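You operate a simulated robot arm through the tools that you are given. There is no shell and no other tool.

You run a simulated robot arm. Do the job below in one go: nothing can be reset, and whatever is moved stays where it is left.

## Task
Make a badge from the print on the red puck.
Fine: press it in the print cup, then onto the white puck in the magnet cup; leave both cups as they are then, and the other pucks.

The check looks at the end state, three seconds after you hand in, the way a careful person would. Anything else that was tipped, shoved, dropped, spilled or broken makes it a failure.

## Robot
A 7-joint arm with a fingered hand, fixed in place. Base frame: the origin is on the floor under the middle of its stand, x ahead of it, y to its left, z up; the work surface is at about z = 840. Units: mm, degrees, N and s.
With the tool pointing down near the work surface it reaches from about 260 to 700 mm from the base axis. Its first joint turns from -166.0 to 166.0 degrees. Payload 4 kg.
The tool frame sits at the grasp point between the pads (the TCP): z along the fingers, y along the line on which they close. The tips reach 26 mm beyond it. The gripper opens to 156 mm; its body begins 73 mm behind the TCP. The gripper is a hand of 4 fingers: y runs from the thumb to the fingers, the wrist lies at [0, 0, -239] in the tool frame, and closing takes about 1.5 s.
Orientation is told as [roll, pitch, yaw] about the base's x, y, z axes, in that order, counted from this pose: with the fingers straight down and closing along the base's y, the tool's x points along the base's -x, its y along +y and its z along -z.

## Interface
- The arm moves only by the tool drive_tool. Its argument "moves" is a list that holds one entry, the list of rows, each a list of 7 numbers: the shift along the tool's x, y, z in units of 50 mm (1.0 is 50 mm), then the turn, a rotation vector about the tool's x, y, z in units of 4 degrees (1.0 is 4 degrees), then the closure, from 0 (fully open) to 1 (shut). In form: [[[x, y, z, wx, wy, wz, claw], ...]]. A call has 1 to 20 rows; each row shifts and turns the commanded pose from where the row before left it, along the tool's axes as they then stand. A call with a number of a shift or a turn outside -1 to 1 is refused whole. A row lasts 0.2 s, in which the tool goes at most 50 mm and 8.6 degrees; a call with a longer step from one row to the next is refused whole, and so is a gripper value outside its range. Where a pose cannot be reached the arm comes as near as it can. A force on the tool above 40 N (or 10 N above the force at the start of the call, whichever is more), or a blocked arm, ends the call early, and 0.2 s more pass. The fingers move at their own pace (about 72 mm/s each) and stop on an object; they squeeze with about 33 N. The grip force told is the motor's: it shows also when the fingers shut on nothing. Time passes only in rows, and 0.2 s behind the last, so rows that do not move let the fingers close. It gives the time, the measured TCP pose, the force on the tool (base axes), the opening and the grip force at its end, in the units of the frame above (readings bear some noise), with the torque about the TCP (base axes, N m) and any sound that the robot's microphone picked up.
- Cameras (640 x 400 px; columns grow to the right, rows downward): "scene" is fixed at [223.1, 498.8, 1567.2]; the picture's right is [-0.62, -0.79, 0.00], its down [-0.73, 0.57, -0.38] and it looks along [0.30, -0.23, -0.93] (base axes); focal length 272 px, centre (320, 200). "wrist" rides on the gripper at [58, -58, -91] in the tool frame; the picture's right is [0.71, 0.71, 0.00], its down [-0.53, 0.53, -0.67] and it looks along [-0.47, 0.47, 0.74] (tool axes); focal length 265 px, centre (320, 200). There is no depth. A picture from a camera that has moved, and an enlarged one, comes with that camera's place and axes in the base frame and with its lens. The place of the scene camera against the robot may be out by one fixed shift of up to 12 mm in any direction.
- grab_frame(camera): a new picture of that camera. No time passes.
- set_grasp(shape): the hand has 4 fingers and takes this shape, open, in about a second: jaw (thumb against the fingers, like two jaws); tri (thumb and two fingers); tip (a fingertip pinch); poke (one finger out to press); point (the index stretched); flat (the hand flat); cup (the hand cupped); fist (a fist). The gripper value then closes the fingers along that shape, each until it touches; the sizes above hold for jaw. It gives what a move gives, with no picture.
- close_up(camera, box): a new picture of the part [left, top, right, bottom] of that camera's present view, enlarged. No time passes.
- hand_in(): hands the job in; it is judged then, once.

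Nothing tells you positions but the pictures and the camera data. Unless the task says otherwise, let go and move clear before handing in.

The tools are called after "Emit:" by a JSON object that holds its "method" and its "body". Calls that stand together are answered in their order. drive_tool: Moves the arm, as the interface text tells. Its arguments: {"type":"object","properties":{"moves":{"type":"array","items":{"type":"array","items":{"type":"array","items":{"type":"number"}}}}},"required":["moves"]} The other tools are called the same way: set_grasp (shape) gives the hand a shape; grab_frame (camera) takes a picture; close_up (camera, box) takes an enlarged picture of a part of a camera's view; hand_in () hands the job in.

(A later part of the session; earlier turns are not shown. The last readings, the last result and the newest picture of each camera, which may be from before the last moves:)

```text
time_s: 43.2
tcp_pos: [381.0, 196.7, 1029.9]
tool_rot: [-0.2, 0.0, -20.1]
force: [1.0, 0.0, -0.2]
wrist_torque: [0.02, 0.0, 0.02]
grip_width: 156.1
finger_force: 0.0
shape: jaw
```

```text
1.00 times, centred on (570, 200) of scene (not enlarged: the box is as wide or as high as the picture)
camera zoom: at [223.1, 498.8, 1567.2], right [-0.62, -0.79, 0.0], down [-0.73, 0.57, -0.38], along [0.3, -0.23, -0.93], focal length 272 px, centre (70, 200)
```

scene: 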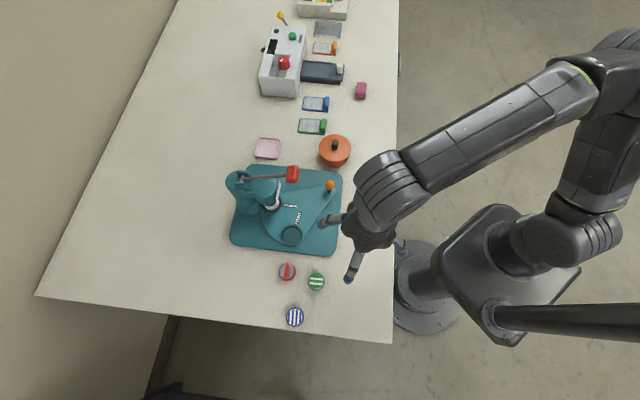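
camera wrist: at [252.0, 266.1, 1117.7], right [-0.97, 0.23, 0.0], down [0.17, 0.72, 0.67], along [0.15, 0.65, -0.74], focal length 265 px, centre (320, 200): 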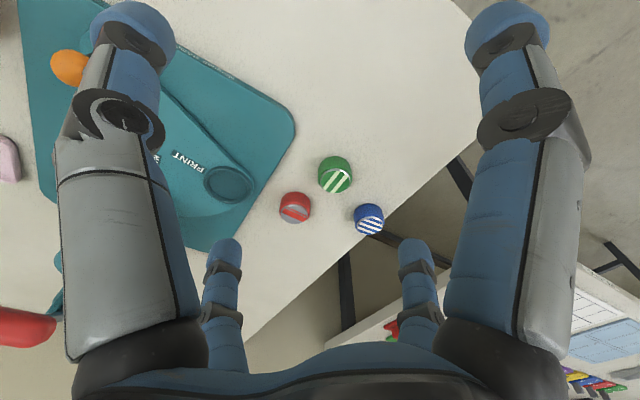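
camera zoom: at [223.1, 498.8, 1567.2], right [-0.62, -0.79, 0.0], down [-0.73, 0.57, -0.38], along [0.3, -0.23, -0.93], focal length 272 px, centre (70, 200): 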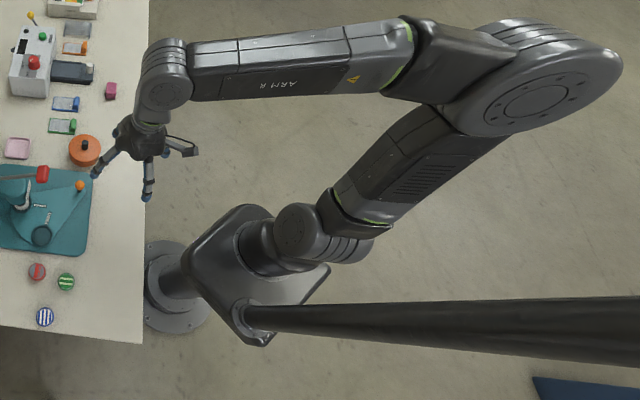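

Idle rows cause no drift, so the posture only changes along the path. I'll redo the unfolding properly, starting with the clockwise swing by about 104°.

Emit:
{"method": "drive_tool", "body": {"moves": [[[-0.4256, -0.4208, 0, 0, 0, 1, 0], [-0.4256, -0.4208, 0, 0, 0, 1, 0], [-0.4256, -0.4208, 0, 0, 0, 1, 0], [-0.4256, -0.4208, 0, 0, 0, 1, 0], [-0.4256, -0.4208, 0, 0, 0, 1, 0], [-0.4256, -0.4208, 0, 0, 0, 1, 0], [-0.4256, -0.4208, 0, 0, 0, 1, 0], [-0.4256, -0.4208, 0, 0, 0, 1, 0], [-0.4256, -0.4208, 0, 0, 0, 1, 0], [-0.4256, -0.4208, 0, 0, 0, 1, 0], [-0.4256, -0.4208, 0, 0, 0, 1, 0], [-0.4256, -0.4208, 0, 0, 0, 1, 0], [-0.4256, -0.4208, 0, 0, 0, 1, 0], [-0.4256, -0.4208, 0, 0, 0, 1, 0], [-0.4256, -0.4208, 0, 0, 0, 1, 0], [-0.4256, -0.4208, 0, 0, 0, 1, 0], [-0.4256, -0.4208, 0, 0, 0, 1, 0], [-0.4256, -0.4208, 0, 0, 0, 1, 0], [-0.4256, -0.4208, 0, 0, 0, 1, 0], [-0.4256, -0.4208, 0, 0, 0, 1, 0]]]}}

Emit:
{"method": "close_up", "body": {"camera": "scene", "box": [590, 0, 640, 400]}}

Emit:
{"method": "close_up", "body": {"camera": "scene", "box": [480, 170, 640, 270]}}

```text
time_s: 47.4
tcp_pos: [260.1, -340.9, 1030.3]
tool_rot: [-0.1, -0.2, -100.0]
force: [-0.1, -0.6, 1.3]
wrist_torque: [0.02, -0.01, 0.0]
grip_width: 155.7
finger_force: 0.0
shape: jaw
```

```text
1.00 times, centred on (615, 200) of scene (not enlarged: the box is as wide or as high as the picture)
camera zoom: at [223.1, 498.8, 1567.2], right [-0.62, -0.79, 0.0], down [-0.73, 0.57, -0.38], along [0.3, -0.23, -0.93], focal length 272 px, centre (25, 200)
```

zoom: 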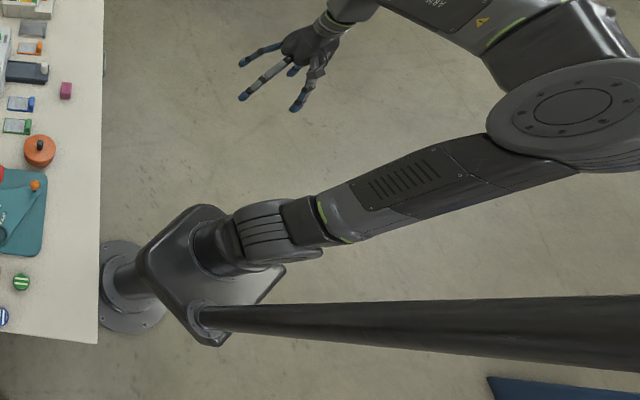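

```text
4.00 times, centred on (560, 220) of scene
camera zoom: at [223.1, 498.8, 1567.2], right [-0.62, -0.79, 0.0], down [-0.73, 0.57, -0.38], along [0.3, -0.23, -0.93], focal length 1088 px, centre (-640, 120)
```

zoom: 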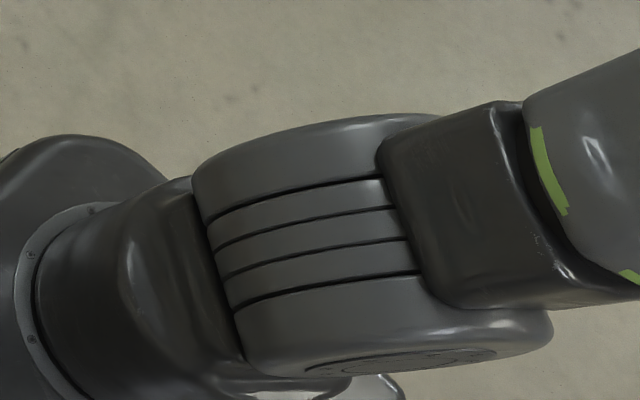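

Now I'll rotate rigidly about the shoulder-pitch axis again, farther this time.

Emit:
{"method": "drive_tool", "body": {"moves": [[[0.053, 0.034, -0.101, 0.545, -0.838, 0, 0], [0.053, 0.034, -0.101, 0.545, -0.838, 0, 0], [0.053, 0.034, -0.101, 0.545, -0.838, 0, 0], [0.053, 0.034, -0.101, 0.545, -0.838, 0, 0], [0.053, 0.034, -0.101, 0.545, -0.838, 0, 0], [0.053, 0.034, -0.101, 0.545, -0.838, 0, 0], [0.053, 0.034, -0.101, 0.545, -0.838, 0, 0], [0.053, 0.034, -0.101, 0.545, -0.838, 0, 0], [0.053, 0.034, -0.101, 0.545, -0.838, 0, 0], [0.053, 0.034, -0.101, 0.545, -0.838, 0, 0]]]}}

Emit:
{"method": "close_up", "body": {"camera": "scene", "box": [590, 0, 640, 400]}}

Emit:
{"method": "close_up", "body": {"camera": "scene", "box": [480, 170, 640, 270]}}

```text
time_s: 49.6
tcp_pos: [289.3, -310.6, 1065.9]
tool_rot: [-23.3, -31.1, -93.6]
force: [0.3, -0.9, 0.5]
wrist_torque: [0.0, -0.04, 0.0]
grip_width: 155.8
finger_force: 0.0
shape: jaw
out of reach, approached as far as the arm can: row 10
```

```text
1.00 times, centred on (615, 200) of scene (not enlarged: the box is as wide or as high as the picture)
camera zoom: at [223.1, 498.8, 1567.2], right [-0.62, -0.79, 0.0], down [-0.73, 0.57, -0.38], along [0.3, -0.23, -0.93], focal length 272 px, centre (25, 200)
```

zoom: 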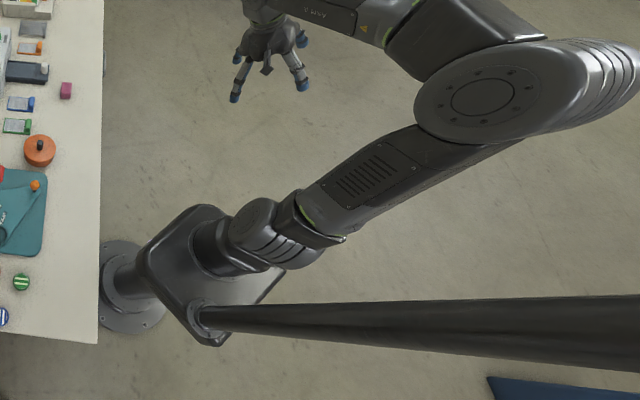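

```text
4.00 times, centred on (560, 220) of scene
camera zoom: at [223.1, 498.8, 1567.2], right [-0.62, -0.79, 0.0], down [-0.73, 0.57, -0.38], along [0.3, -0.23, -0.93], focal length 1088 px, centre (-640, 120)
```

zoom: 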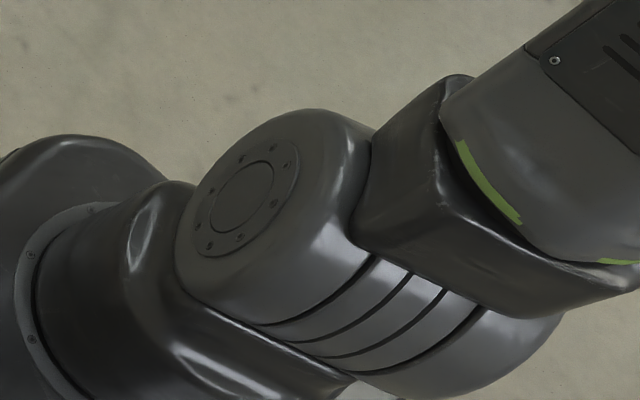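

The evidence now fits an inverted wrist: forearm roll sits near +170°, which blocks the elbow from swinging over. I'll flip the wrist in free space, starting by rotating the tool about the wrist centre, from down through forward to up.

Emit:
{"method": "drive_tool", "body": {"moves": [[[-0.058, 0.328, 0, -0.984, -0.174, 0, 0], [-0.058, 0.328, 0, -0.984, -0.174, 0, 0], [-0.058, 0.328, 0, -0.984, -0.174, 0, 0], [-0.058, 0.328, 0, -0.984, -0.174, 0, 0], [-0.058, 0.328, 0, -0.984, -0.174, 0, 0], [-0.058, 0.328, 0, -0.984, -0.174, 0, 0], [-0.058, 0.328, 0, -0.984, -0.174, 0, 0], [-0.058, 0.328, 0, -0.984, -0.174, 0, 0], [-0.058, 0.328, 0, -0.984, -0.174, 0, 0], [-0.058, 0.328, 0, -0.984, -0.174, 0, 0], [-0.058, 0.328, 0, -0.984, -0.174, 0, 0], [-0.058, 0.328, 0, -0.984, -0.174, 0, 0], [-0.058, 0.328, 0, -0.984, -0.174, 0, 0], [-0.058, 0.328, 0, -0.984, -0.174, 0, 0], [-0.058, 0.328, 0, -0.984, -0.174, 0, 0], [-0.058, 0.328, 0, -0.984, -0.174, 0, 0], [-0.058, 0.328, 0, -0.984, -0.174, 0, 0], [-0.058, 0.328, 0, -0.984, -0.174, 0, 0]]]}}

Emit:
{"method": "close_up", "body": {"camera": "scene", "box": [560, 0, 640, 400]}}

```text
time_s: 53.4
tcp_pos: [561.8, -331.2, 1127.9]
tool_rot: [48.5, -44.4, -95.9]
force: [-0.5, 0.8, -0.2]
wrist_torque: [-0.02, 0.0, 0.01]
grip_width: 155.7
finger_force: 0.1
shape: jaw
```

```text
1.00 times, centred on (600, 200) of scene (not enlarged: the box is as wide or as high as the picture)
camera zoom: at [223.1, 498.8, 1567.2], right [-0.62, -0.79, 0.0], down [-0.73, 0.57, -0.38], along [0.3, -0.23, -0.93], focal length 272 px, centre (40, 200)
```

zoom: 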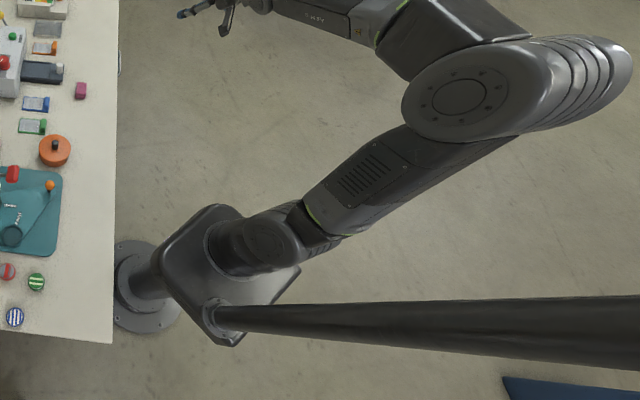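

Emit:
{"method": "drive_tool", "body": {"moves": [[[-0.058, 0.328, 0, -0.984, -0.174, 0, 0], [-0.058, 0.328, 0, -0.984, -0.174, 0, 0], [-0.058, 0.328, 0, -0.984, -0.174, 0, 0], [-0.058, 0.328, 0, -0.984, -0.174, 0, 0], [-0.058, 0.328, 0, -0.984, -0.174, 0, 0], [-0.058, 0.328, 0, -0.984, -0.174, 0, 0], [-0.058, 0.328, 0, -0.984, -0.174, 0, 0], [-0.058, 0.328, 0, -0.984, -0.174, 0, 0], [-0.058, 0.328, 0, -0.984, -0.174, 0, 0], [-0.058, 0.328, 0, -0.984, -0.174, 0, 0], [-0.058, 0.328, 0, -0.984, -0.174, 0, 0], [-0.058, 0.328, 0, -0.984, -0.174, 0, 0]]]}}

Emit:
{"method": "close_up", "body": {"camera": "scene", "box": [560, 0, 640, 400]}}

Emit:
{"method": "close_up", "body": {"camera": "scene", "box": [480, 170, 640, 270]}}

```text
time_s: 56.0
tcp_pos: [634.4, -234.4, 1280.3]
tool_rot: [104.0, -46.3, -107.2]
force: [-1.0, 0.4, -0.3]
wrist_torque: [0.02, 0.0, -0.01]
grip_width: 155.9
finger_force: 0.0
shape: jaw
```

```text
1.00 times, centred on (600, 200) of scene (not enlarged: the box is as wide or as high as the picture)
camera zoom: at [223.1, 498.8, 1567.2], right [-0.62, -0.79, 0.0], down [-0.73, 0.57, -0.38], along [0.3, -0.23, -0.93], focal length 272 px, centre (40, 200)
```

zoom: 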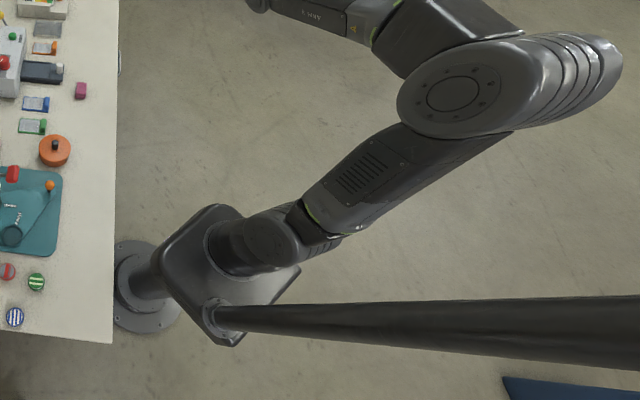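

```text
4.00 times, centred on (560, 220) of scene
camera zoom: at [223.1, 498.8, 1567.2], right [-0.62, -0.79, 0.0], down [-0.73, 0.57, -0.38], along [0.3, -0.23, -0.93], focal length 1088 px, centre (-640, 120)
```

zoom: 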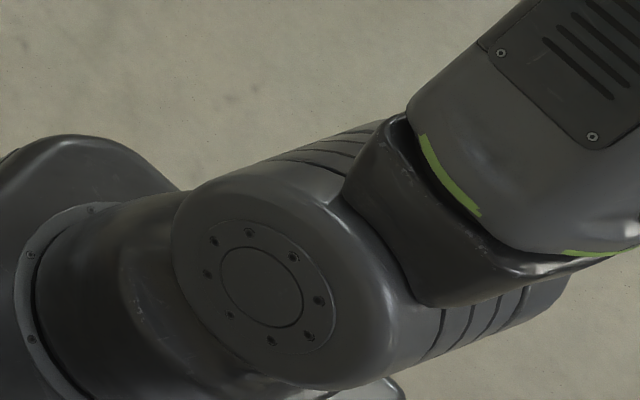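

Emit:
{"method": "drive_tool", "body": {"moves": [[[-0.058, 0.328, 0, -0.984, -0.174, 0, 0], [-0.058, 0.328, 0, -0.984, -0.174, 0, 0], [-0.058, 0.328, 0, -0.984, -0.174, 0, 0], [-0.058, 0.328, 0, -0.984, -0.174, 0, 0], [-0.058, 0.328, 0, -0.984, -0.174, 0, 0], [-0.058, 0.328, 0, -0.984, -0.174, 0, 0], [-0.058, 0.328, 0, -0.984, -0.174, 0, 0], [-0.058, 0.328, 0, -0.984, -0.174, 0, 0], [-0.058, 0.328, 0, -0.984, -0.174, 0, 0], [-0.058, 0.328, 0, -0.984, -0.174, 0, 0], [-0.058, 0.328, 0, -0.984, -0.174, 0, 0], [-0.058, 0.328, 0, -0.984, -0.174, 0, 0], [-0.058, 0.328, 0, -0.984, -0.174, 0, 0]]]}}

Emit:
{"method": "close_up", "body": {"camera": "scene", "box": [560, 0, 640, 400]}}

Emit:
{"method": "close_up", "body": {"camera": "scene", "box": [480, 170, 640, 270]}}

```text
time_s: 58.8
tcp_pos: [543.1, -108.7, 1410.2]
tool_rot: [161.5, -40.3, -116.1]
force: [-0.4, 0.2, 0.4]
wrist_torque: [-0.04, 0.03, 0.0]
grip_width: 155.8
finger_force: 0.1
shape: jaw
out of reach, approached as far as the arm can: row 5, 6
```

```text
1.00 times, centred on (600, 200) of scene (not enlarged: the box is as wide or as high as the picture)
camera zoom: at [223.1, 498.8, 1567.2], right [-0.62, -0.79, 0.0], down [-0.73, 0.57, -0.38], along [0.3, -0.23, -0.93], focal length 272 px, centre (40, 200)
```

zoom: 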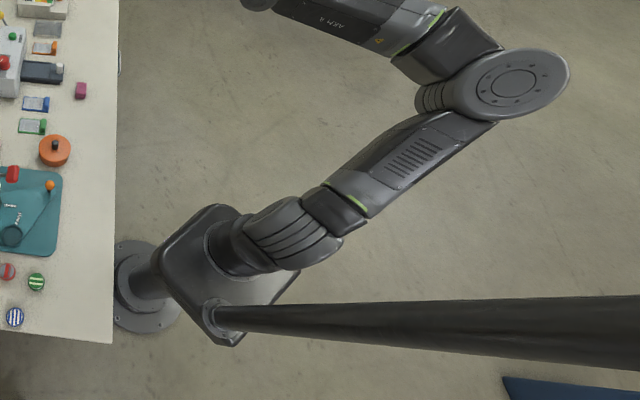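

```text
4.00 times, centred on (560, 220) of scene
camera zoom: at [223.1, 498.8, 1567.2], right [-0.62, -0.79, 0.0], down [-0.73, 0.57, -0.38], along [0.3, -0.23, -0.93], focal length 1088 px, centre (-640, 120)
```

zoom: 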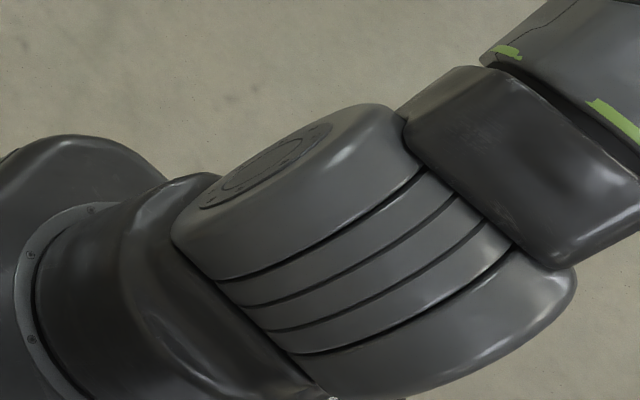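

The tool now points up on the other side of the forearm. Next I'll roll it about the forearm axis by 180°, via the left side, to bring it down again with the forearm roll near centre.

Emit:
{"method": "drive_tool", "body": {"moves": [[[0.325, 0.055, 0, -0.165, 0.974, -0.153, 0], [0.325, 0.055, 0, -0.165, 0.974, -0.153, 0], [0.325, 0.055, 0, -0.165, 0.974, -0.153, 0], [0.325, 0.055, 0, -0.165, 0.974, -0.153, 0], [0.325, 0.055, 0, -0.165, 0.974, -0.153, 0], [0.325, 0.055, 0, -0.165, 0.974, -0.153, 0], [0.325, 0.055, 0, -0.165, 0.974, -0.153, 0], [0.325, 0.055, 0, -0.165, 0.974, -0.153, 0], [0.325, 0.055, 0, -0.165, 0.974, -0.153, 0], [0.325, 0.055, 0, -0.165, 0.974, -0.153, 0], [0.325, 0.055, 0, -0.165, 0.974, -0.153, 0], [0.325, 0.055, 0, -0.165, 0.974, -0.153, 0], [0.325, 0.055, 0, -0.165, 0.974, -0.153, 0], [0.325, 0.055, 0, -0.165, 0.974, -0.153, 0], [0.325, 0.055, 0, -0.165, 0.974, -0.153, 0], [0.325, 0.055, 0, -0.165, 0.974, -0.153, 0]]]}}

Emit:
{"method": "close_up", "body": {"camera": "scene", "box": [560, 0, 640, 400]}}

Emit:
{"method": "close_up", "body": {"camera": "scene", "box": [480, 170, 640, 270]}}

```text
time_s: 62.2
tcp_pos: [529.9, 12.3, 1165.2]
tool_rot: [8.4, -76.5, 50.1]
force: [0.1, 0.4, -0.1]
wrist_torque: [-0.04, 0.02, 0.01]
grip_width: 156.2
finger_force: 0.0
shape: jaw
out of reach, approached as far as the arm can: row 14, 15, 16
```

```text
1.00 times, centred on (600, 200) of scene (not enlarged: the box is as wide or as high as the picture)
camera zoom: at [223.1, 498.8, 1567.2], right [-0.62, -0.79, 0.0], down [-0.73, 0.57, -0.38], along [0.3, -0.23, -0.93], focal length 272 px, centre (40, 200)
```

zoom: 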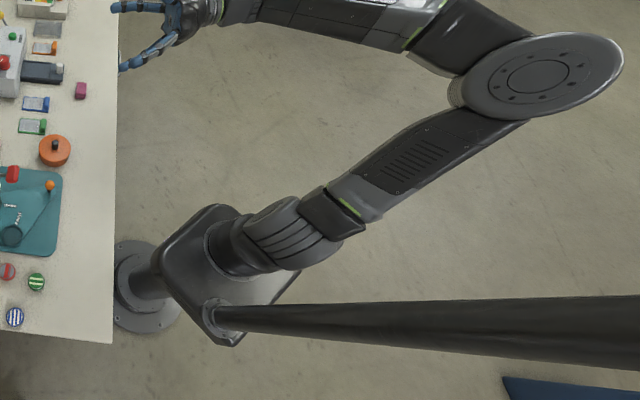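

```text
4.00 times, centred on (560, 220) of scene
camera zoom: at [223.1, 498.8, 1567.2], right [-0.62, -0.79, 0.0], down [-0.73, 0.57, -0.38], along [0.3, -0.23, -0.93], focal length 1088 px, centre (-640, 120)
```

zoom: 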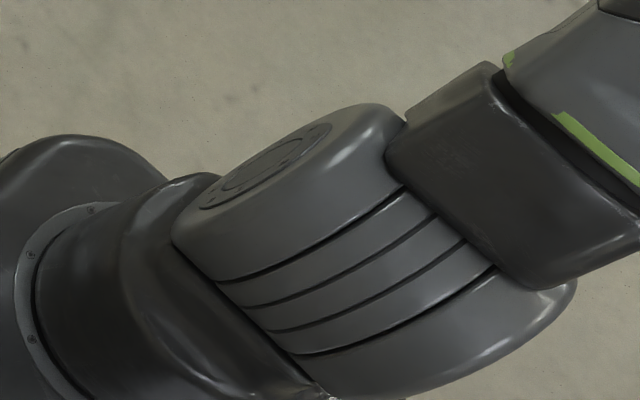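

The limit here is the tool roll (joint 7), which is still near one end. I'll spin the tool about its own axis by 80°, away from that end.

Emit:
{"method": "drive_tool", "body": {"moves": [[[0, 0, 0, 0, 0, -1, 0], [0, 0, 0, 0, 0, -1, 0], [0, 0, 0, 0, 0, -1, 0], [0, 0, 0, 0, 0, -1, 0], [0, 0, 0, 0, 0, -1, 0], [0, 0, 0, 0, 0, -1, 0], [0, 0, 0, 0, 0, -1, 0], [0, 0, 0, 0, 0, -1, 0], [0, 0, 0, 0, 0, -1, 0], [0, 0, 0, 0, 0, -1, 0], [0, 0, 0, 0, 0, -1, 0], [0, 0, 0, 0, 0, -1, 0], [0, 0, 0, 0, 0, -1, 0], [0, 0, 0, 0, 0, -1, 0], [0, 0, 0, 0, 0, -1, 0], [0, 0, 0, 0, 0, -1, 0], [0, 0, 0, 0, 0, -1, 0], [0, 0, 0, 0, 0, -1, 0], [0, 0, 0, 0, 0, -1, 0], [0, 0, 0, 0, 0, -1, 0]]]}}

Emit:
{"method": "close_up", "body": {"camera": "scene", "box": [560, 0, 640, 400]}}

```text
time_s: 66.4
tcp_pos: [530.4, 11.9, 1166.2]
tool_rot: [-76.1, -12.0, 146.1]
force: [0.6, 0.0, -0.8]
wrist_torque: [0.02, 0.0, 0.0]
grip_width: 156.0
finger_force: 0.0
shape: jaw
```

```text
1.00 times, centred on (600, 200) of scene (not enlarged: the box is as wide or as high as the picture)
camera zoom: at [223.1, 498.8, 1567.2], right [-0.62, -0.79, 0.0], down [-0.73, 0.57, -0.38], along [0.3, -0.23, -0.93], focal length 272 px, centre (40, 200)
```

zoom: 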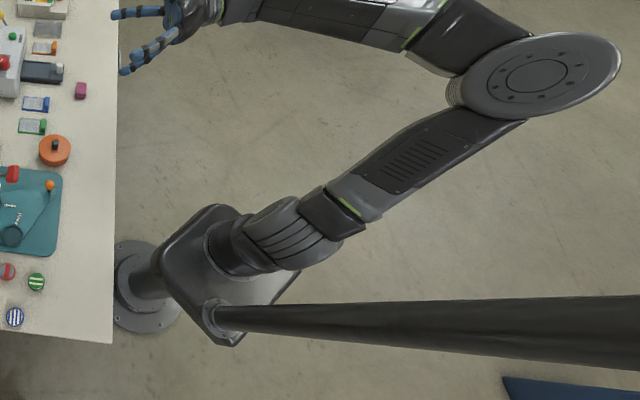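

Emit:
{"method": "drive_tool", "body": {"moves": [[[-0.02, 0.326, 0, -0.978, -0.059, -0.198, 0], [-0.02, 0.326, 0, -0.978, -0.059, -0.198, 0], [-0.02, 0.326, 0, -0.978, -0.059, -0.198, 0], [-0.02, 0.326, 0, -0.978, -0.059, -0.198, 0], [-0.02, 0.326, 0, -0.978, -0.059, -0.198, 0], [-0.02, 0.326, 0, -0.978, -0.059, -0.198, 0], [-0.02, 0.326, 0, -0.978, -0.059, -0.198, 0], [-0.02, 0.326, 0, -0.978, -0.059, -0.198, 0], [-0.02, 0.326, 0, -0.978, -0.059, -0.198, 0], [-0.02, 0.326, 0, -0.978, -0.059, -0.198, 0], [-0.02, 0.326, 0, -0.978, -0.059, -0.198, 0], [-0.02, 0.326, 0, -0.978, -0.059, -0.198, 0], [-0.02, 0.326, 0, -0.978, -0.059, -0.198, 0], [-0.02, 0.326, 0, -0.978, -0.059, -0.198, 0]]]}}

Emit:
{"method": "close_up", "body": {"camera": "scene", "box": [560, 0, 640, 400]}}

Emit:
{"method": "close_up", "body": {"camera": "scene", "box": [480, 170, 640, 270]}}

```text
time_s: 69.4
tcp_pos: [508.6, -4.8, 1052.2]
tool_rot: [-51.4, -7.9, 149.8]
force: [-0.3, -0.4, -0.6]
wrist_torque: [-0.01, 0.02, -0.03]
grip_width: 156.2
finger_force: 0.1
shape: jaw
out of reach, approached as far as the arm can: row 6, 7, 8, 9, 10, 11, 12, 13, 14
```

```text
1.00 times, centred on (600, 200) of scene (not enlarged: the box is as wide or as high as the picture)
camera zoom: at [223.1, 498.8, 1567.2], right [-0.62, -0.79, 0.0], down [-0.73, 0.57, -0.38], along [0.3, -0.23, -0.93], focal length 272 px, centre (40, 200)
```

zoom: 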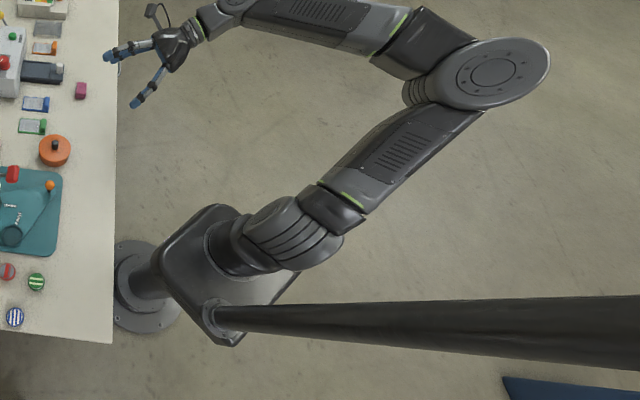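

```text
4.00 times, centred on (560, 220) of scene
camera zoom: at [223.1, 498.8, 1567.2], right [-0.62, -0.79, 0.0], down [-0.73, 0.57, -0.38], along [0.3, -0.23, -0.93], focal length 1088 px, centre (-640, 120)
```

zoom: 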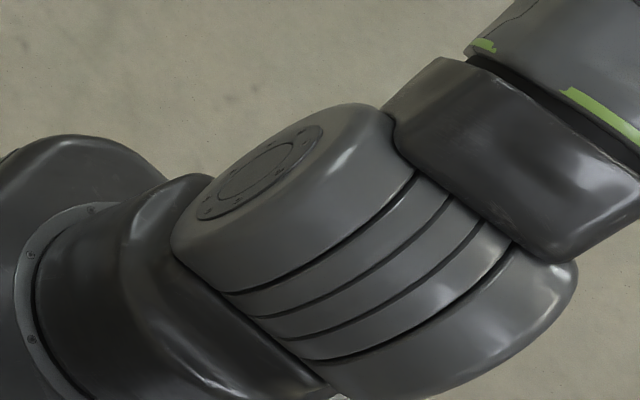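

The wrist stayed in the same family because the forearm roll jumped at the alignment point. I'll roll back to mid-range and then pass the alignment again from there.

Emit:
{"method": "drive_tool", "body": {"moves": [[[0.02, -0.326, 0, 0.978, 0.059, 0.198, 0], [0.02, -0.326, 0, 0.978, 0.059, 0.198, 0], [0.02, -0.326, 0, 0.978, 0.059, 0.198, 0], [0.02, -0.326, 0, 0.978, 0.059, 0.198, 0], [0.02, -0.326, 0, 0.978, 0.059, 0.198, 0], [0.02, -0.326, 0, 0.978, 0.059, 0.198, 0], [0.02, -0.326, 0, 0.978, 0.059, 0.198, 0], [0.02, -0.326, 0, 0.978, 0.059, 0.198, 0], [0.02, -0.326, 0, 0.978, 0.059, 0.198, 0], [0.02, -0.326, 0, 0.978, 0.059, 0.198, 0], [0.02, -0.326, 0, 0.978, 0.059, 0.198, 0], [0.02, -0.326, 0, 0.978, 0.059, 0.198, 0], [0.02, -0.326, 0, 0.978, 0.059, 0.198, 0], [0.02, -0.326, 0, 0.978, 0.059, 0.198, 0], [0.02, -0.326, 0, 0.978, 0.059, 0.198, 0], [0.02, -0.326, 0, 0.978, 0.059, 0.198, 0]]]}}

Emit:
{"method": "close_up", "body": {"camera": "scene", "box": [560, 0, 640, 400]}}

Emit:
{"method": "close_up", "body": {"camera": "scene", "box": [400, 0, 560, 100]}}

```text
time_s: 72.8
tcp_pos: [588.1, -7.9, 1286.8]
tool_rot: [-113.0, -19.4, 144.3]
force: [-0.4, 0.4, 0.1]
wrist_torque: [0.0, -0.03, -0.01]
grip_width: 155.8
finger_force: 0.0
shape: jaw
```

```text
1.00 times, centred on (600, 200) of scene (not enlarged: the box is as wide or as high as the picture)
camera zoom: at [223.1, 498.8, 1567.2], right [-0.62, -0.79, 0.0], down [-0.73, 0.57, -0.38], along [0.3, -0.23, -0.93], focal length 272 px, centre (40, 200)
```

zoom: 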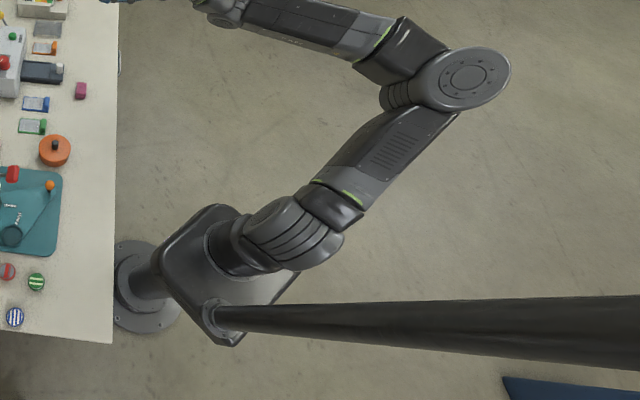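

```text
4.00 times, centred on (480, 50) of scene
camera zoom: at [223.1, 498.8, 1567.2], right [-0.62, -0.79, 0.0], down [-0.73, 0.57, -0.38], along [0.3, -0.23, -0.93], focal length 1088 px, centre (-320, 800)
```

zoom: 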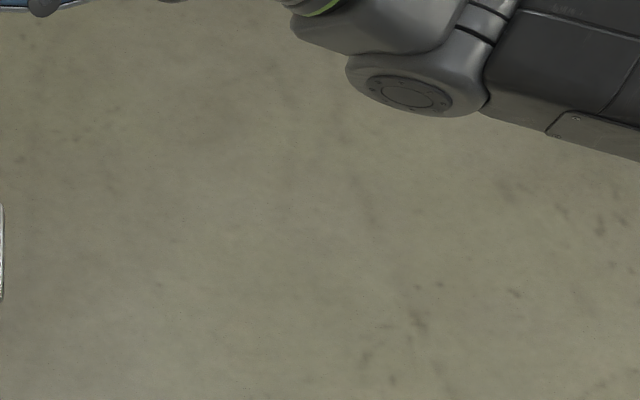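

Emit:
{"method": "drive_tool", "body": {"moves": [[[0.333, 0.025, 0, -0.075, 0.997, 0, 0], [0.333, 0.025, 0, -0.075, 0.997, 0, 0], [0.333, 0.025, 0, -0.075, 0.997, 0, 0], [0.333, 0.025, 0, -0.075, 0.997, 0, 0], [0.333, 0.025, 0, -0.075, 0.997, 0, 0], [0.333, 0.025, 0, -0.075, 0.997, 0, 0], [0.333, 0.025, 0, -0.075, 0.997, 0, 0], [0.333, 0.025, 0, -0.075, 0.997, 0, 0], [0.333, 0.025, 0, -0.075, 0.997, 0, 0], [0.333, 0.025, 0, -0.075, 0.997, 0, 0], [0.333, 0.025, 0, -0.075, 0.997, 0, 0], [0.333, 0.025, 0, -0.075, 0.997, 0, 0], [0.333, 0.025, 0, -0.075, 0.997, 0, 0], [0.333, 0.025, 0, -0.075, 0.997, 0, 0]]]}}

Emit:
{"method": "close_up", "body": {"camera": "scene", "box": [560, 0, 640, 400]}}

Emit:
{"method": "close_up", "body": {"camera": "scene", "box": [400, 0, 640, 20]}}

```text
time_s: 75.8
tcp_pos: [679.6, -176.6, 1170.6]
tool_rot: [-82.0, -27.5, 83.5]
force: [-0.2, -0.4, 0.3]
wrist_torque: [0.0, 0.01, 0.03]
grip_width: 155.9
finger_force: 0.1
shape: jaw
```

```text
1.00 times, centred on (600, 200) of scene (not enlarged: the box is as wide or as high as the picture)
camera zoom: at [223.1, 498.8, 1567.2], right [-0.62, -0.79, 0.0], down [-0.73, 0.57, -0.38], along [0.3, -0.23, -0.93], focal length 272 px, centre (40, 200)
```

zoom: 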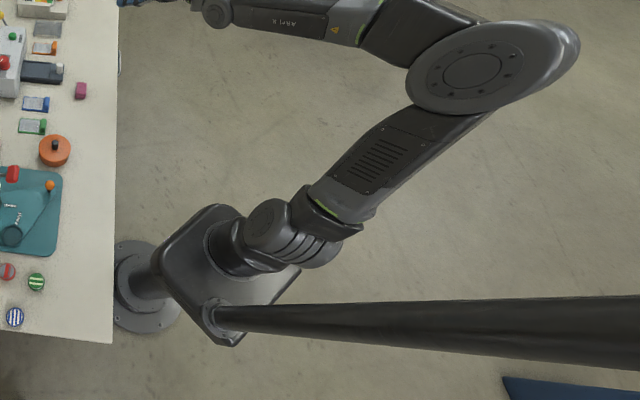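

```text
2.67 times, centred on (520, 10) of scene
camera zoom: at [223.1, 498.8, 1567.2], right [-0.62, -0.79, 0.0], down [-0.73, 0.57, -0.38], along [0.3, -0.23, -0.93], focal length 725 px, centre (-213, 707)
```

zoom: 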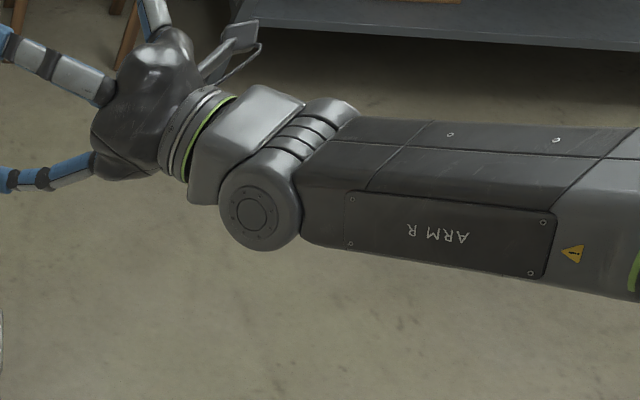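

Now I can see the wrist clearly, and the wrist-bend axis lies exactly along my rotation axis. Continuing this rotation should carry the hand straight through alignment to the other side.

Emit:
{"method": "drive_tool", "body": {"moves": [[[0.333, 0.025, 0, -0.075, 0.997, 0, 0], [0.333, 0.025, 0, -0.075, 0.997, 0, 0], [0.333, 0.025, 0, -0.075, 0.997, 0, 0], [0.333, 0.025, 0, -0.075, 0.997, 0, 0], [0.333, 0.025, 0, -0.075, 0.997, 0, 0], [0.333, 0.025, 0, -0.075, 0.997, 0, 0], [0.333, 0.025, 0, -0.075, 0.997, 0, 0], [0.333, 0.025, 0, -0.075, 0.997, 0, 0]]]}}

Emit:
{"method": "close_up", "body": {"camera": "scene", "box": [400, 0, 640, 20]}}

Emit:
{"method": "close_up", "body": {"camera": "scene", "box": [560, 0, 640, 400]}}

```text
time_s: 77.6
tcp_pos: [633.7, -284.8, 1109.0]
tool_rot: [-66.1, -18.3, 50.0]
force: [0.5, -0.1, -0.5]
wrist_torque: [0.01, 0.0, 0.0]
grip_width: 155.9
finger_force: 0.0
shape: jaw
```

```text
2.67 times, centred on (520, 10) of scene
camera zoom: at [223.1, 498.8, 1567.2], right [-0.62, -0.79, 0.0], down [-0.73, 0.57, -0.38], along [0.3, -0.23, -0.93], focal length 725 px, centre (-213, 707)
```

zoom: 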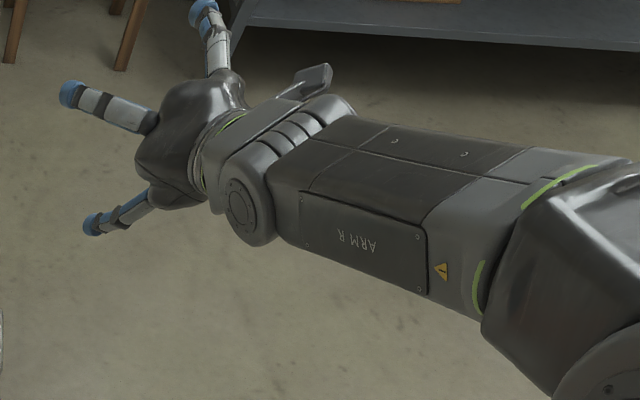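

```text
1.00 times, centred on (600, 200) of scene (not enlarged: the box is as wide or as high as the picture)
camera zoom: at [223.1, 498.8, 1567.2], right [-0.62, -0.79, 0.0], down [-0.73, 0.57, -0.38], along [0.3, -0.23, -0.93], focal length 272 px, centre (40, 200)
```

zoom: 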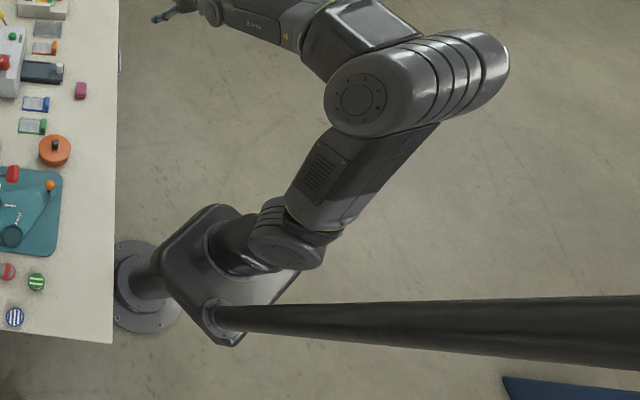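

The elbow swung over during this and now appears to lean forward. I'll look at the shoulder again.

Emit:
{"method": "close_up", "body": {"camera": "scene", "box": [480, 170, 640, 270]}}

```text
4.00 times, centred on (560, 220) of scene
camera zoom: at [223.1, 498.8, 1567.2], right [-0.62, -0.79, 0.0], down [-0.73, 0.57, -0.38], along [0.3, -0.23, -0.93], focal length 1088 px, centre (-640, 120)
```

zoom: 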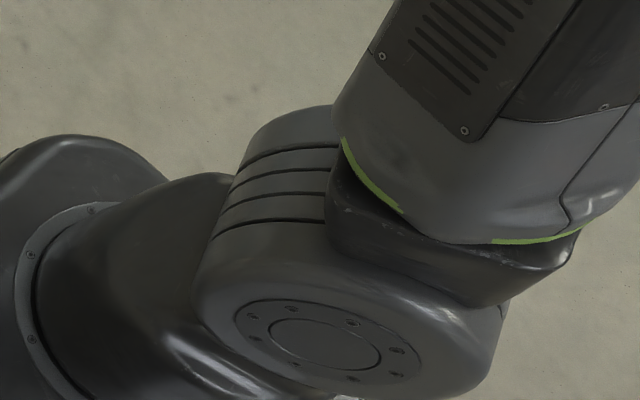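

The first joint is now around 15°, with the upper arm leaning forward, so the shoulder is unfolded. The hand is aligned with the forearm. I'll keep bending the wrist the same way, to the new side.

Emit:
{"method": "drive_tool", "body": {"moves": [[[0.333, 0.025, 0, -0.075, 0.997, 0, 0], [0.333, 0.025, 0, -0.075, 0.997, 0, 0], [0.333, 0.025, 0, -0.075, 0.997, 0, 0], [0.333, 0.025, 0, -0.075, 0.997, 0, 0], [0.333, 0.025, 0, -0.075, 0.997, 0, 0], [0.333, 0.025, 0, -0.075, 0.997, 0, 0], [0.333, 0.025, 0, -0.075, 0.997, 0, 0], [0.333, 0.025, 0, -0.075, 0.997, 0, 0], [0.333, 0.025, 0, -0.075, 0.997, 0, 0], [0.333, 0.025, 0, -0.075, 0.997, 0, 0]]]}}

Emit:
{"method": "close_up", "body": {"camera": "scene", "box": [400, 0, 640, 20]}}

Emit:
{"method": "close_up", "body": {"camera": "scene", "box": [560, 0, 640, 400]}}

```text
time_s: 79.8
tcp_pos: [498.0, -367.3, 1069.9]
tool_rot: [-57.3, 1.2, 14.7]
force: [-0.3, 0.4, -0.9]
wrist_torque: [0.01, 0.01, 0.0]
grip_width: 155.9
finger_force: 0.2
shape: jaw
```

```text
2.67 times, centred on (520, 10) of scene
camera zoom: at [223.1, 498.8, 1567.2], right [-0.62, -0.79, 0.0], down [-0.73, 0.57, -0.38], along [0.3, -0.23, -0.93], focal length 725 px, centre (-213, 707)
```

zoom: 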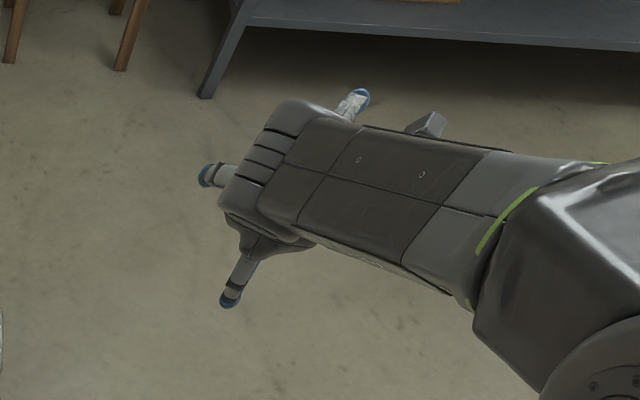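

```text
1.00 times, centred on (600, 200) of scene (not enlarged: the box is as wide or as high as the picture)
camera zoom: at [223.1, 498.8, 1567.2], right [-0.62, -0.79, 0.0], down [-0.73, 0.57, -0.38], along [0.3, -0.23, -0.93], focal length 272 px, centre (40, 200)
```

zoom: 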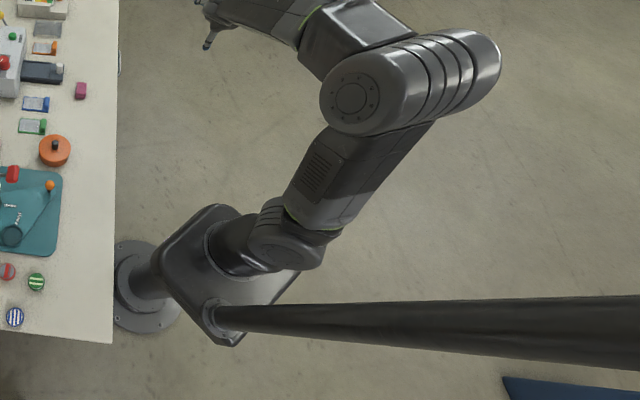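

The shoulder held. Now I'll bring the hand straight down by rotating about the wrist centre.

Emit:
{"method": "drive_tool", "body": {"moves": [[[-0.008, 0.333, -0.1, -0.999, -0.025, 0, 0], [-0.008, 0.333, -0.1, -0.999, -0.025, 0, 0], [-0.008, 0.333, -0.1, -0.999, -0.025, 0, 0], [-0.008, 0.333, -0.1, -0.999, -0.025, 0, 0], [-0.008, 0.333, -0.1, -0.999, -0.025, 0, 0], [-0.008, 0.333, -0.1, -0.999, -0.025, 0, 0], [-0.008, 0.333, -0.1, -0.999, -0.025, 0, 0], [-0.008, 0.333, -0.1, -0.999, -0.025, 0, 0], [-0.008, 0.333, -0.1, -0.999, -0.025, 0, 0], [-0.008, 0.333, -0.1, -0.999, -0.025, 0, 0], [-0.008, 0.333, -0.1, -0.999, -0.025, 0, 0], [-0.008, 0.333, -0.1, -0.999, -0.025, 0, 0], [-0.008, 0.333, -0.1, -0.999, -0.025, 0, 0], [-0.008, 0.333, -0.1, -0.999, -0.025, 0, 0]]]}}

Emit:
{"method": "close_up", "body": {"camera": "scene", "box": [560, 0, 640, 400]}}

Emit:
{"method": "close_up", "body": {"camera": "scene", "box": [480, 170, 640, 270]}}

```text
time_s: 82.8
tcp_pos: [442.2, -147.4, 1009.8]
tool_rot: [-1.4, -0.1, 15.4]
force: [-0.1, 0.8, 0.5]
wrist_torque: [-0.02, -0.03, 0.0]
grip_width: 156.1
finger_force: 0.0
shape: jaw
```

```text
1.00 times, centred on (600, 200) of scene (not enlarged: the box is as wide or as high as the picture)
camera zoom: at [223.1, 498.8, 1567.2], right [-0.62, -0.79, 0.0], down [-0.73, 0.57, -0.38], along [0.3, -0.23, -0.93], focal length 272 px, centre (40, 200)
```

zoom: 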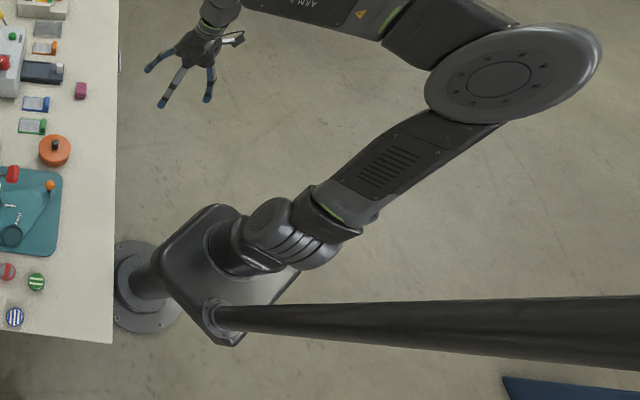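

```text
4.00 times, centred on (560, 220) of scene
camera zoom: at [223.1, 498.8, 1567.2], right [-0.62, -0.79, 0.0], down [-0.73, 0.57, -0.38], along [0.3, -0.23, -0.93], focal length 1088 px, centre (-640, 120)
```

zoom: 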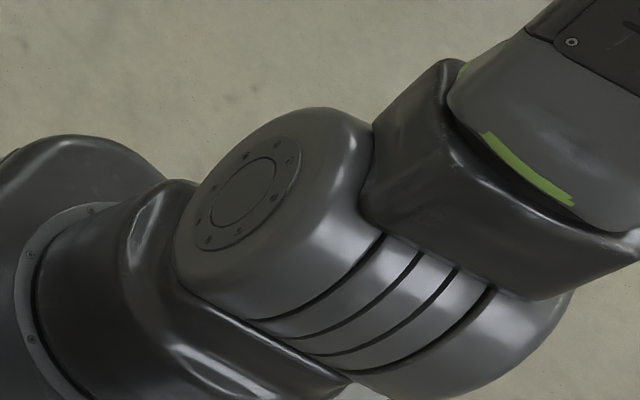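

Reinterpreting the pictures, the shoulder is properly unfolded (first joint about −45°) and the wrist is now in its normal family. I'll swing counter-clockwise toward the press front, staying well clear of it.

Emit:
{"method": "drive_tool", "body": {"moves": [[[-0.293, 0.585, 0, 0, 0, -1, 0], [-0.293, 0.585, 0, 0, 0, -1, 0], [-0.293, 0.585, 0, 0, 0, -1, 0], [-0.293, 0.585, 0, 0, 0, -1, 0], [-0.293, 0.585, 0, 0, 0, -1, 0], [-0.293, 0.585, 0, 0, 0, -1, 0], [-0.293, 0.585, 0, 0, 0, -1, 0], [-0.293, 0.585, 0, 0, 0, -1, 0], [-0.293, 0.585, 0, 0, 0, -1, 0], [-0.293, 0.585, 0, 0, 0, -1, 0]]]}}

Emit:
{"method": "close_up", "body": {"camera": "scene", "box": [500, 0, 640, 400]}}

Emit:
{"method": "close_up", "body": {"camera": "scene", "box": [480, 170, 640, 270]}}

```text
time_s: 85.0
tcp_pos: [405.2, 169.2, 1001.6]
tool_rot: [-1.2, 0.9, 55.3]
force: [-0.6, 0.8, -0.8]
wrist_torque: [-0.01, 0.0, -0.02]
grip_width: 155.6
finger_force: 0.0
shape: jaw
```

```text
1.00 times, centred on (570, 200) of scene (not enlarged: the box is as wide or as high as the picture)
camera zoom: at [223.1, 498.8, 1567.2], right [-0.62, -0.79, 0.0], down [-0.73, 0.57, -0.38], along [0.3, -0.23, -0.93], focal length 272 px, centre (70, 200)
```

zoom: 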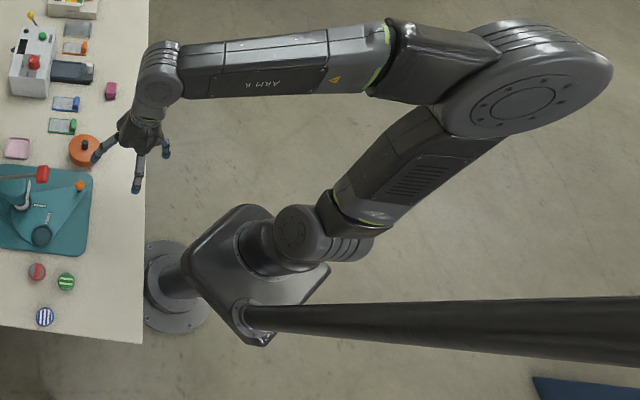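

```text
4.00 times, centred on (560, 220) of scene
camera zoom: at [223.1, 498.8, 1567.2], right [-0.62, -0.79, 0.0], down [-0.73, 0.57, -0.38], along [0.3, -0.23, -0.93], focal length 1088 px, centre (-640, 120)
```

zoom: 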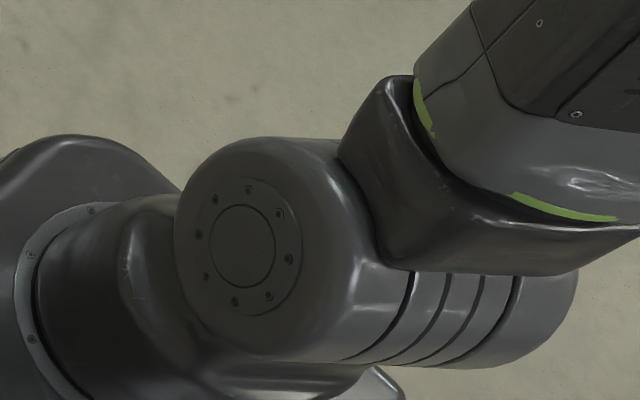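

Emit:
{"method": "drive_tool", "body": {"moves": [[[-0.293, 0.585, 0, 0, 0, -1, 0], [-0.293, 0.585, 0, 0, 0, -1, 0], [-0.293, 0.585, 0, 0, 0, -1, 0], [-0.293, 0.585, 0, 0, 0, -1, 0], [-0.293, 0.585, 0, 0, 0, -1, 0], [-0.293, 0.585, 0, 0, 0, -1, 0], [-0.293, 0.585, 0, 0, 0, -1, 0]]]}}

Emit:
{"method": "close_up", "body": {"camera": "scene", "box": [380, 0, 640, 400]}}

```text
time_s: 86.6
tcp_pos: [256.6, 341.6, 995.7]
tool_rot: [-0.6, 1.3, 83.4]
force: [0.0, 0.0, 1.4]
wrist_torque: [0.01, 0.05, -0.01]
grip_width: 155.9
finger_force: 0.1
shape: jaw
```

```text
1.00 times, centred on (510, 200) of scene (not enlarged: the box is as wide or as high as the picture)
camera zoom: at [223.1, 498.8, 1567.2], right [-0.62, -0.79, 0.0], down [-0.73, 0.57, -0.38], along [0.3, -0.23, -0.93], focal length 272 px, centre (130, 200)
```

zoom: 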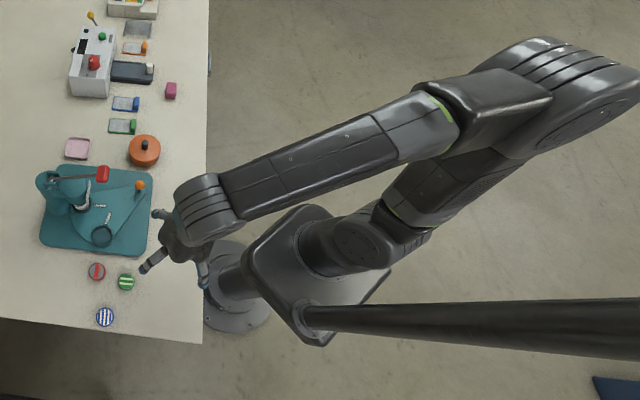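

Past the old stop point, the arm is still free. I'll move on toward the pucks in +y.

Emit:
{"method": "drive_tool", "body": {"moves": [[[-0.817, -0.107, 0, 0, 0, 0, 0], [-0.817, -0.107, 0, 0, 0, 0, 0], [-0.817, -0.107, 0, 0, 0, 0, 0], [0, 0, 0, 0, 0, 0, 0]]]}}

Emit:
{"method": "close_up", "body": {"camera": "scene", "box": [380, 0, 640, 400]}}

Emit:
{"method": "grab_frame", "body": {"camera": "wrist"}}

```text
time_s: 87.6
tcp_pos: [287.1, 461.5, 993.2]
tool_rot: [-0.6, 1.3, 83.4]
force: [-0.3, -0.2, 0.0]
wrist_torque: [-0.04, -0.01, 0.0]
grip_width: 156.0
finger_force: 0.0
shape: jaw
```

```text
1.00 times, centred on (510, 200) of scene (not enlarged: the box is as wide or as high as the picture)
camera zoom: at [223.1, 498.8, 1567.2], right [-0.62, -0.79, 0.0], down [-0.73, 0.57, -0.38], along [0.3, -0.23, -0.93], focal length 272 px, centre (130, 200)
```

zoom: 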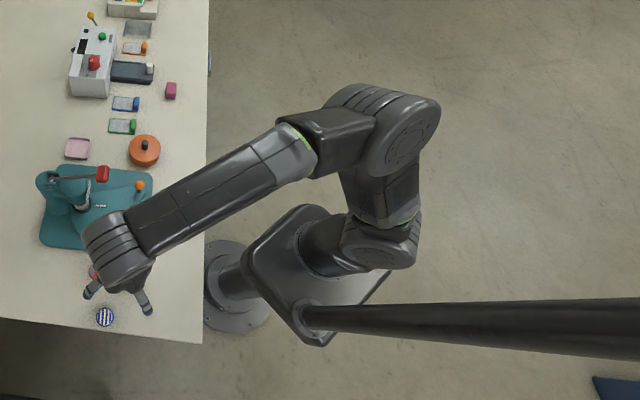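

```text
taken
camera wrist: at [338.0, 398.7, 1087.2], right [-0.78, -0.62, 0.01], down [-0.47, 0.6, 0.65], along [-0.41, 0.51, -0.76], focal length 265 px, centre (320, 200)
```

wrist: 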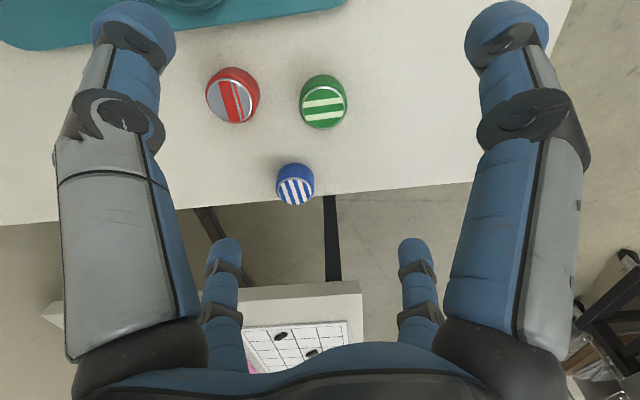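

Over the pucks now, with the arm in a good posture. I'll take enlarged views to measure the red puck and the press.

Emit:
{"method": "close_up", "body": {"camera": "wrist", "box": [180, 40, 380, 220]}}

Emit:
{"method": "close_up", "body": {"camera": "wrist", "box": [40, 0, 360, 60]}}

```text
2.22 times, centred on (280, 130) of wrist
camera zoom: at [338.0, 398.7, 1087.2], right [-0.78, -0.62, 0.01], down [-0.47, 0.6, 0.65], along [-0.41, 0.51, -0.76], focal length 590 px, centre (409, 356)
```

zoom: 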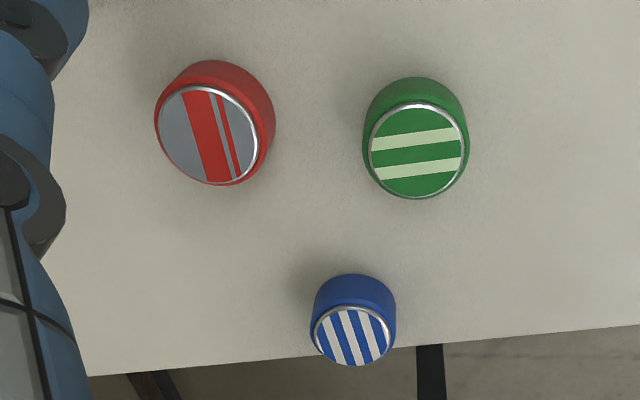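

```text
2.00 times, centred on (200, 30) of wrist
camera zoom: at [338.0, 398.7, 1087.2], right [-0.78, -0.62, 0.01], down [-0.47, 0.6, 0.65], along [-0.41, 0.51, -0.76], focal length 531 px, centre (560, 540)
```

zoom: 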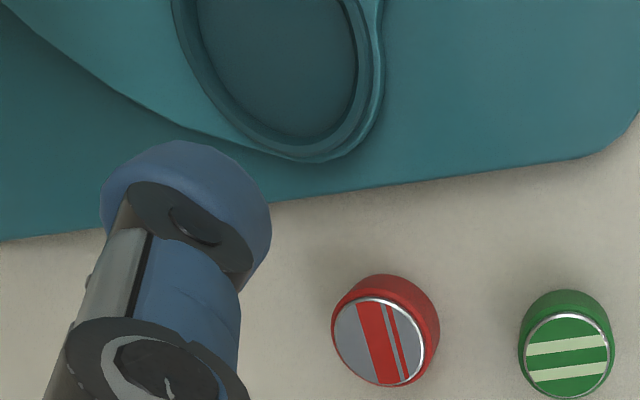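

Red puck: centre about [345, 508], roughly 45 mm across and 24 mm tall. It sits about 31 mm from the press plate and 34 mm from the green puck. Before grasping I want to see how the fingers close, so I'll partly close them here in the air.

Emit:
{"method": "drive_tool", "body": {"moves": [[[0, 0, 0, 0, 0, 0, 0.5], [0, 0, 0, 0, 0, 0, 0.5], [0, 0, 0, 0, 0, 0, 0.5], [0, 0, 0, 0, 0, 0, 0.5]]]}}

Emit:
{"method": "grab_frame", "body": {"camera": "wrist"}}

Emit:
{"method": "close_up", "body": {"camera": "scene", "box": [220, 210, 380, 310]}}

```text
time_s: 88.6
tcp_pos: [286.7, 461.4, 995.0]
tool_rot: [-0.6, 1.3, 83.4]
force: [-0.2, -0.4, -0.1]
wrist_torque: [-0.03, -0.01, 0.0]
grip_width: 78.9
finger_force: 0.0
shape: jaw
```

```text
taken
camera wrist: at [337.9, 398.3, 1087.4], right [-0.78, -0.62, 0.01], down [-0.47, 0.6, 0.65], along [-0.41, 0.51, -0.76], focal length 265 px, centre (320, 200)
```

wrist: 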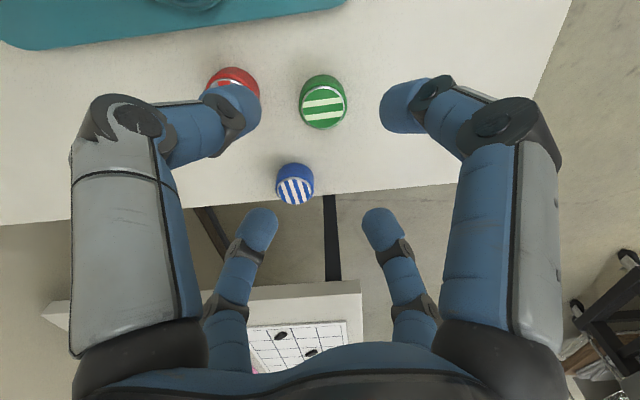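

```text
4.00 times, centred on (300, 260) of scene
camera zoom: at [223.1, 498.8, 1567.2], right [-0.62, -0.79, 0.0], down [-0.73, 0.57, -0.38], along [0.3, -0.23, -0.93], focal length 1088 px, centre (400, -40)
```

zoom: 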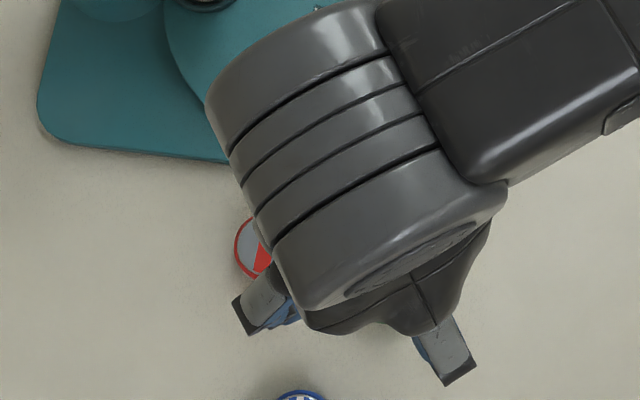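

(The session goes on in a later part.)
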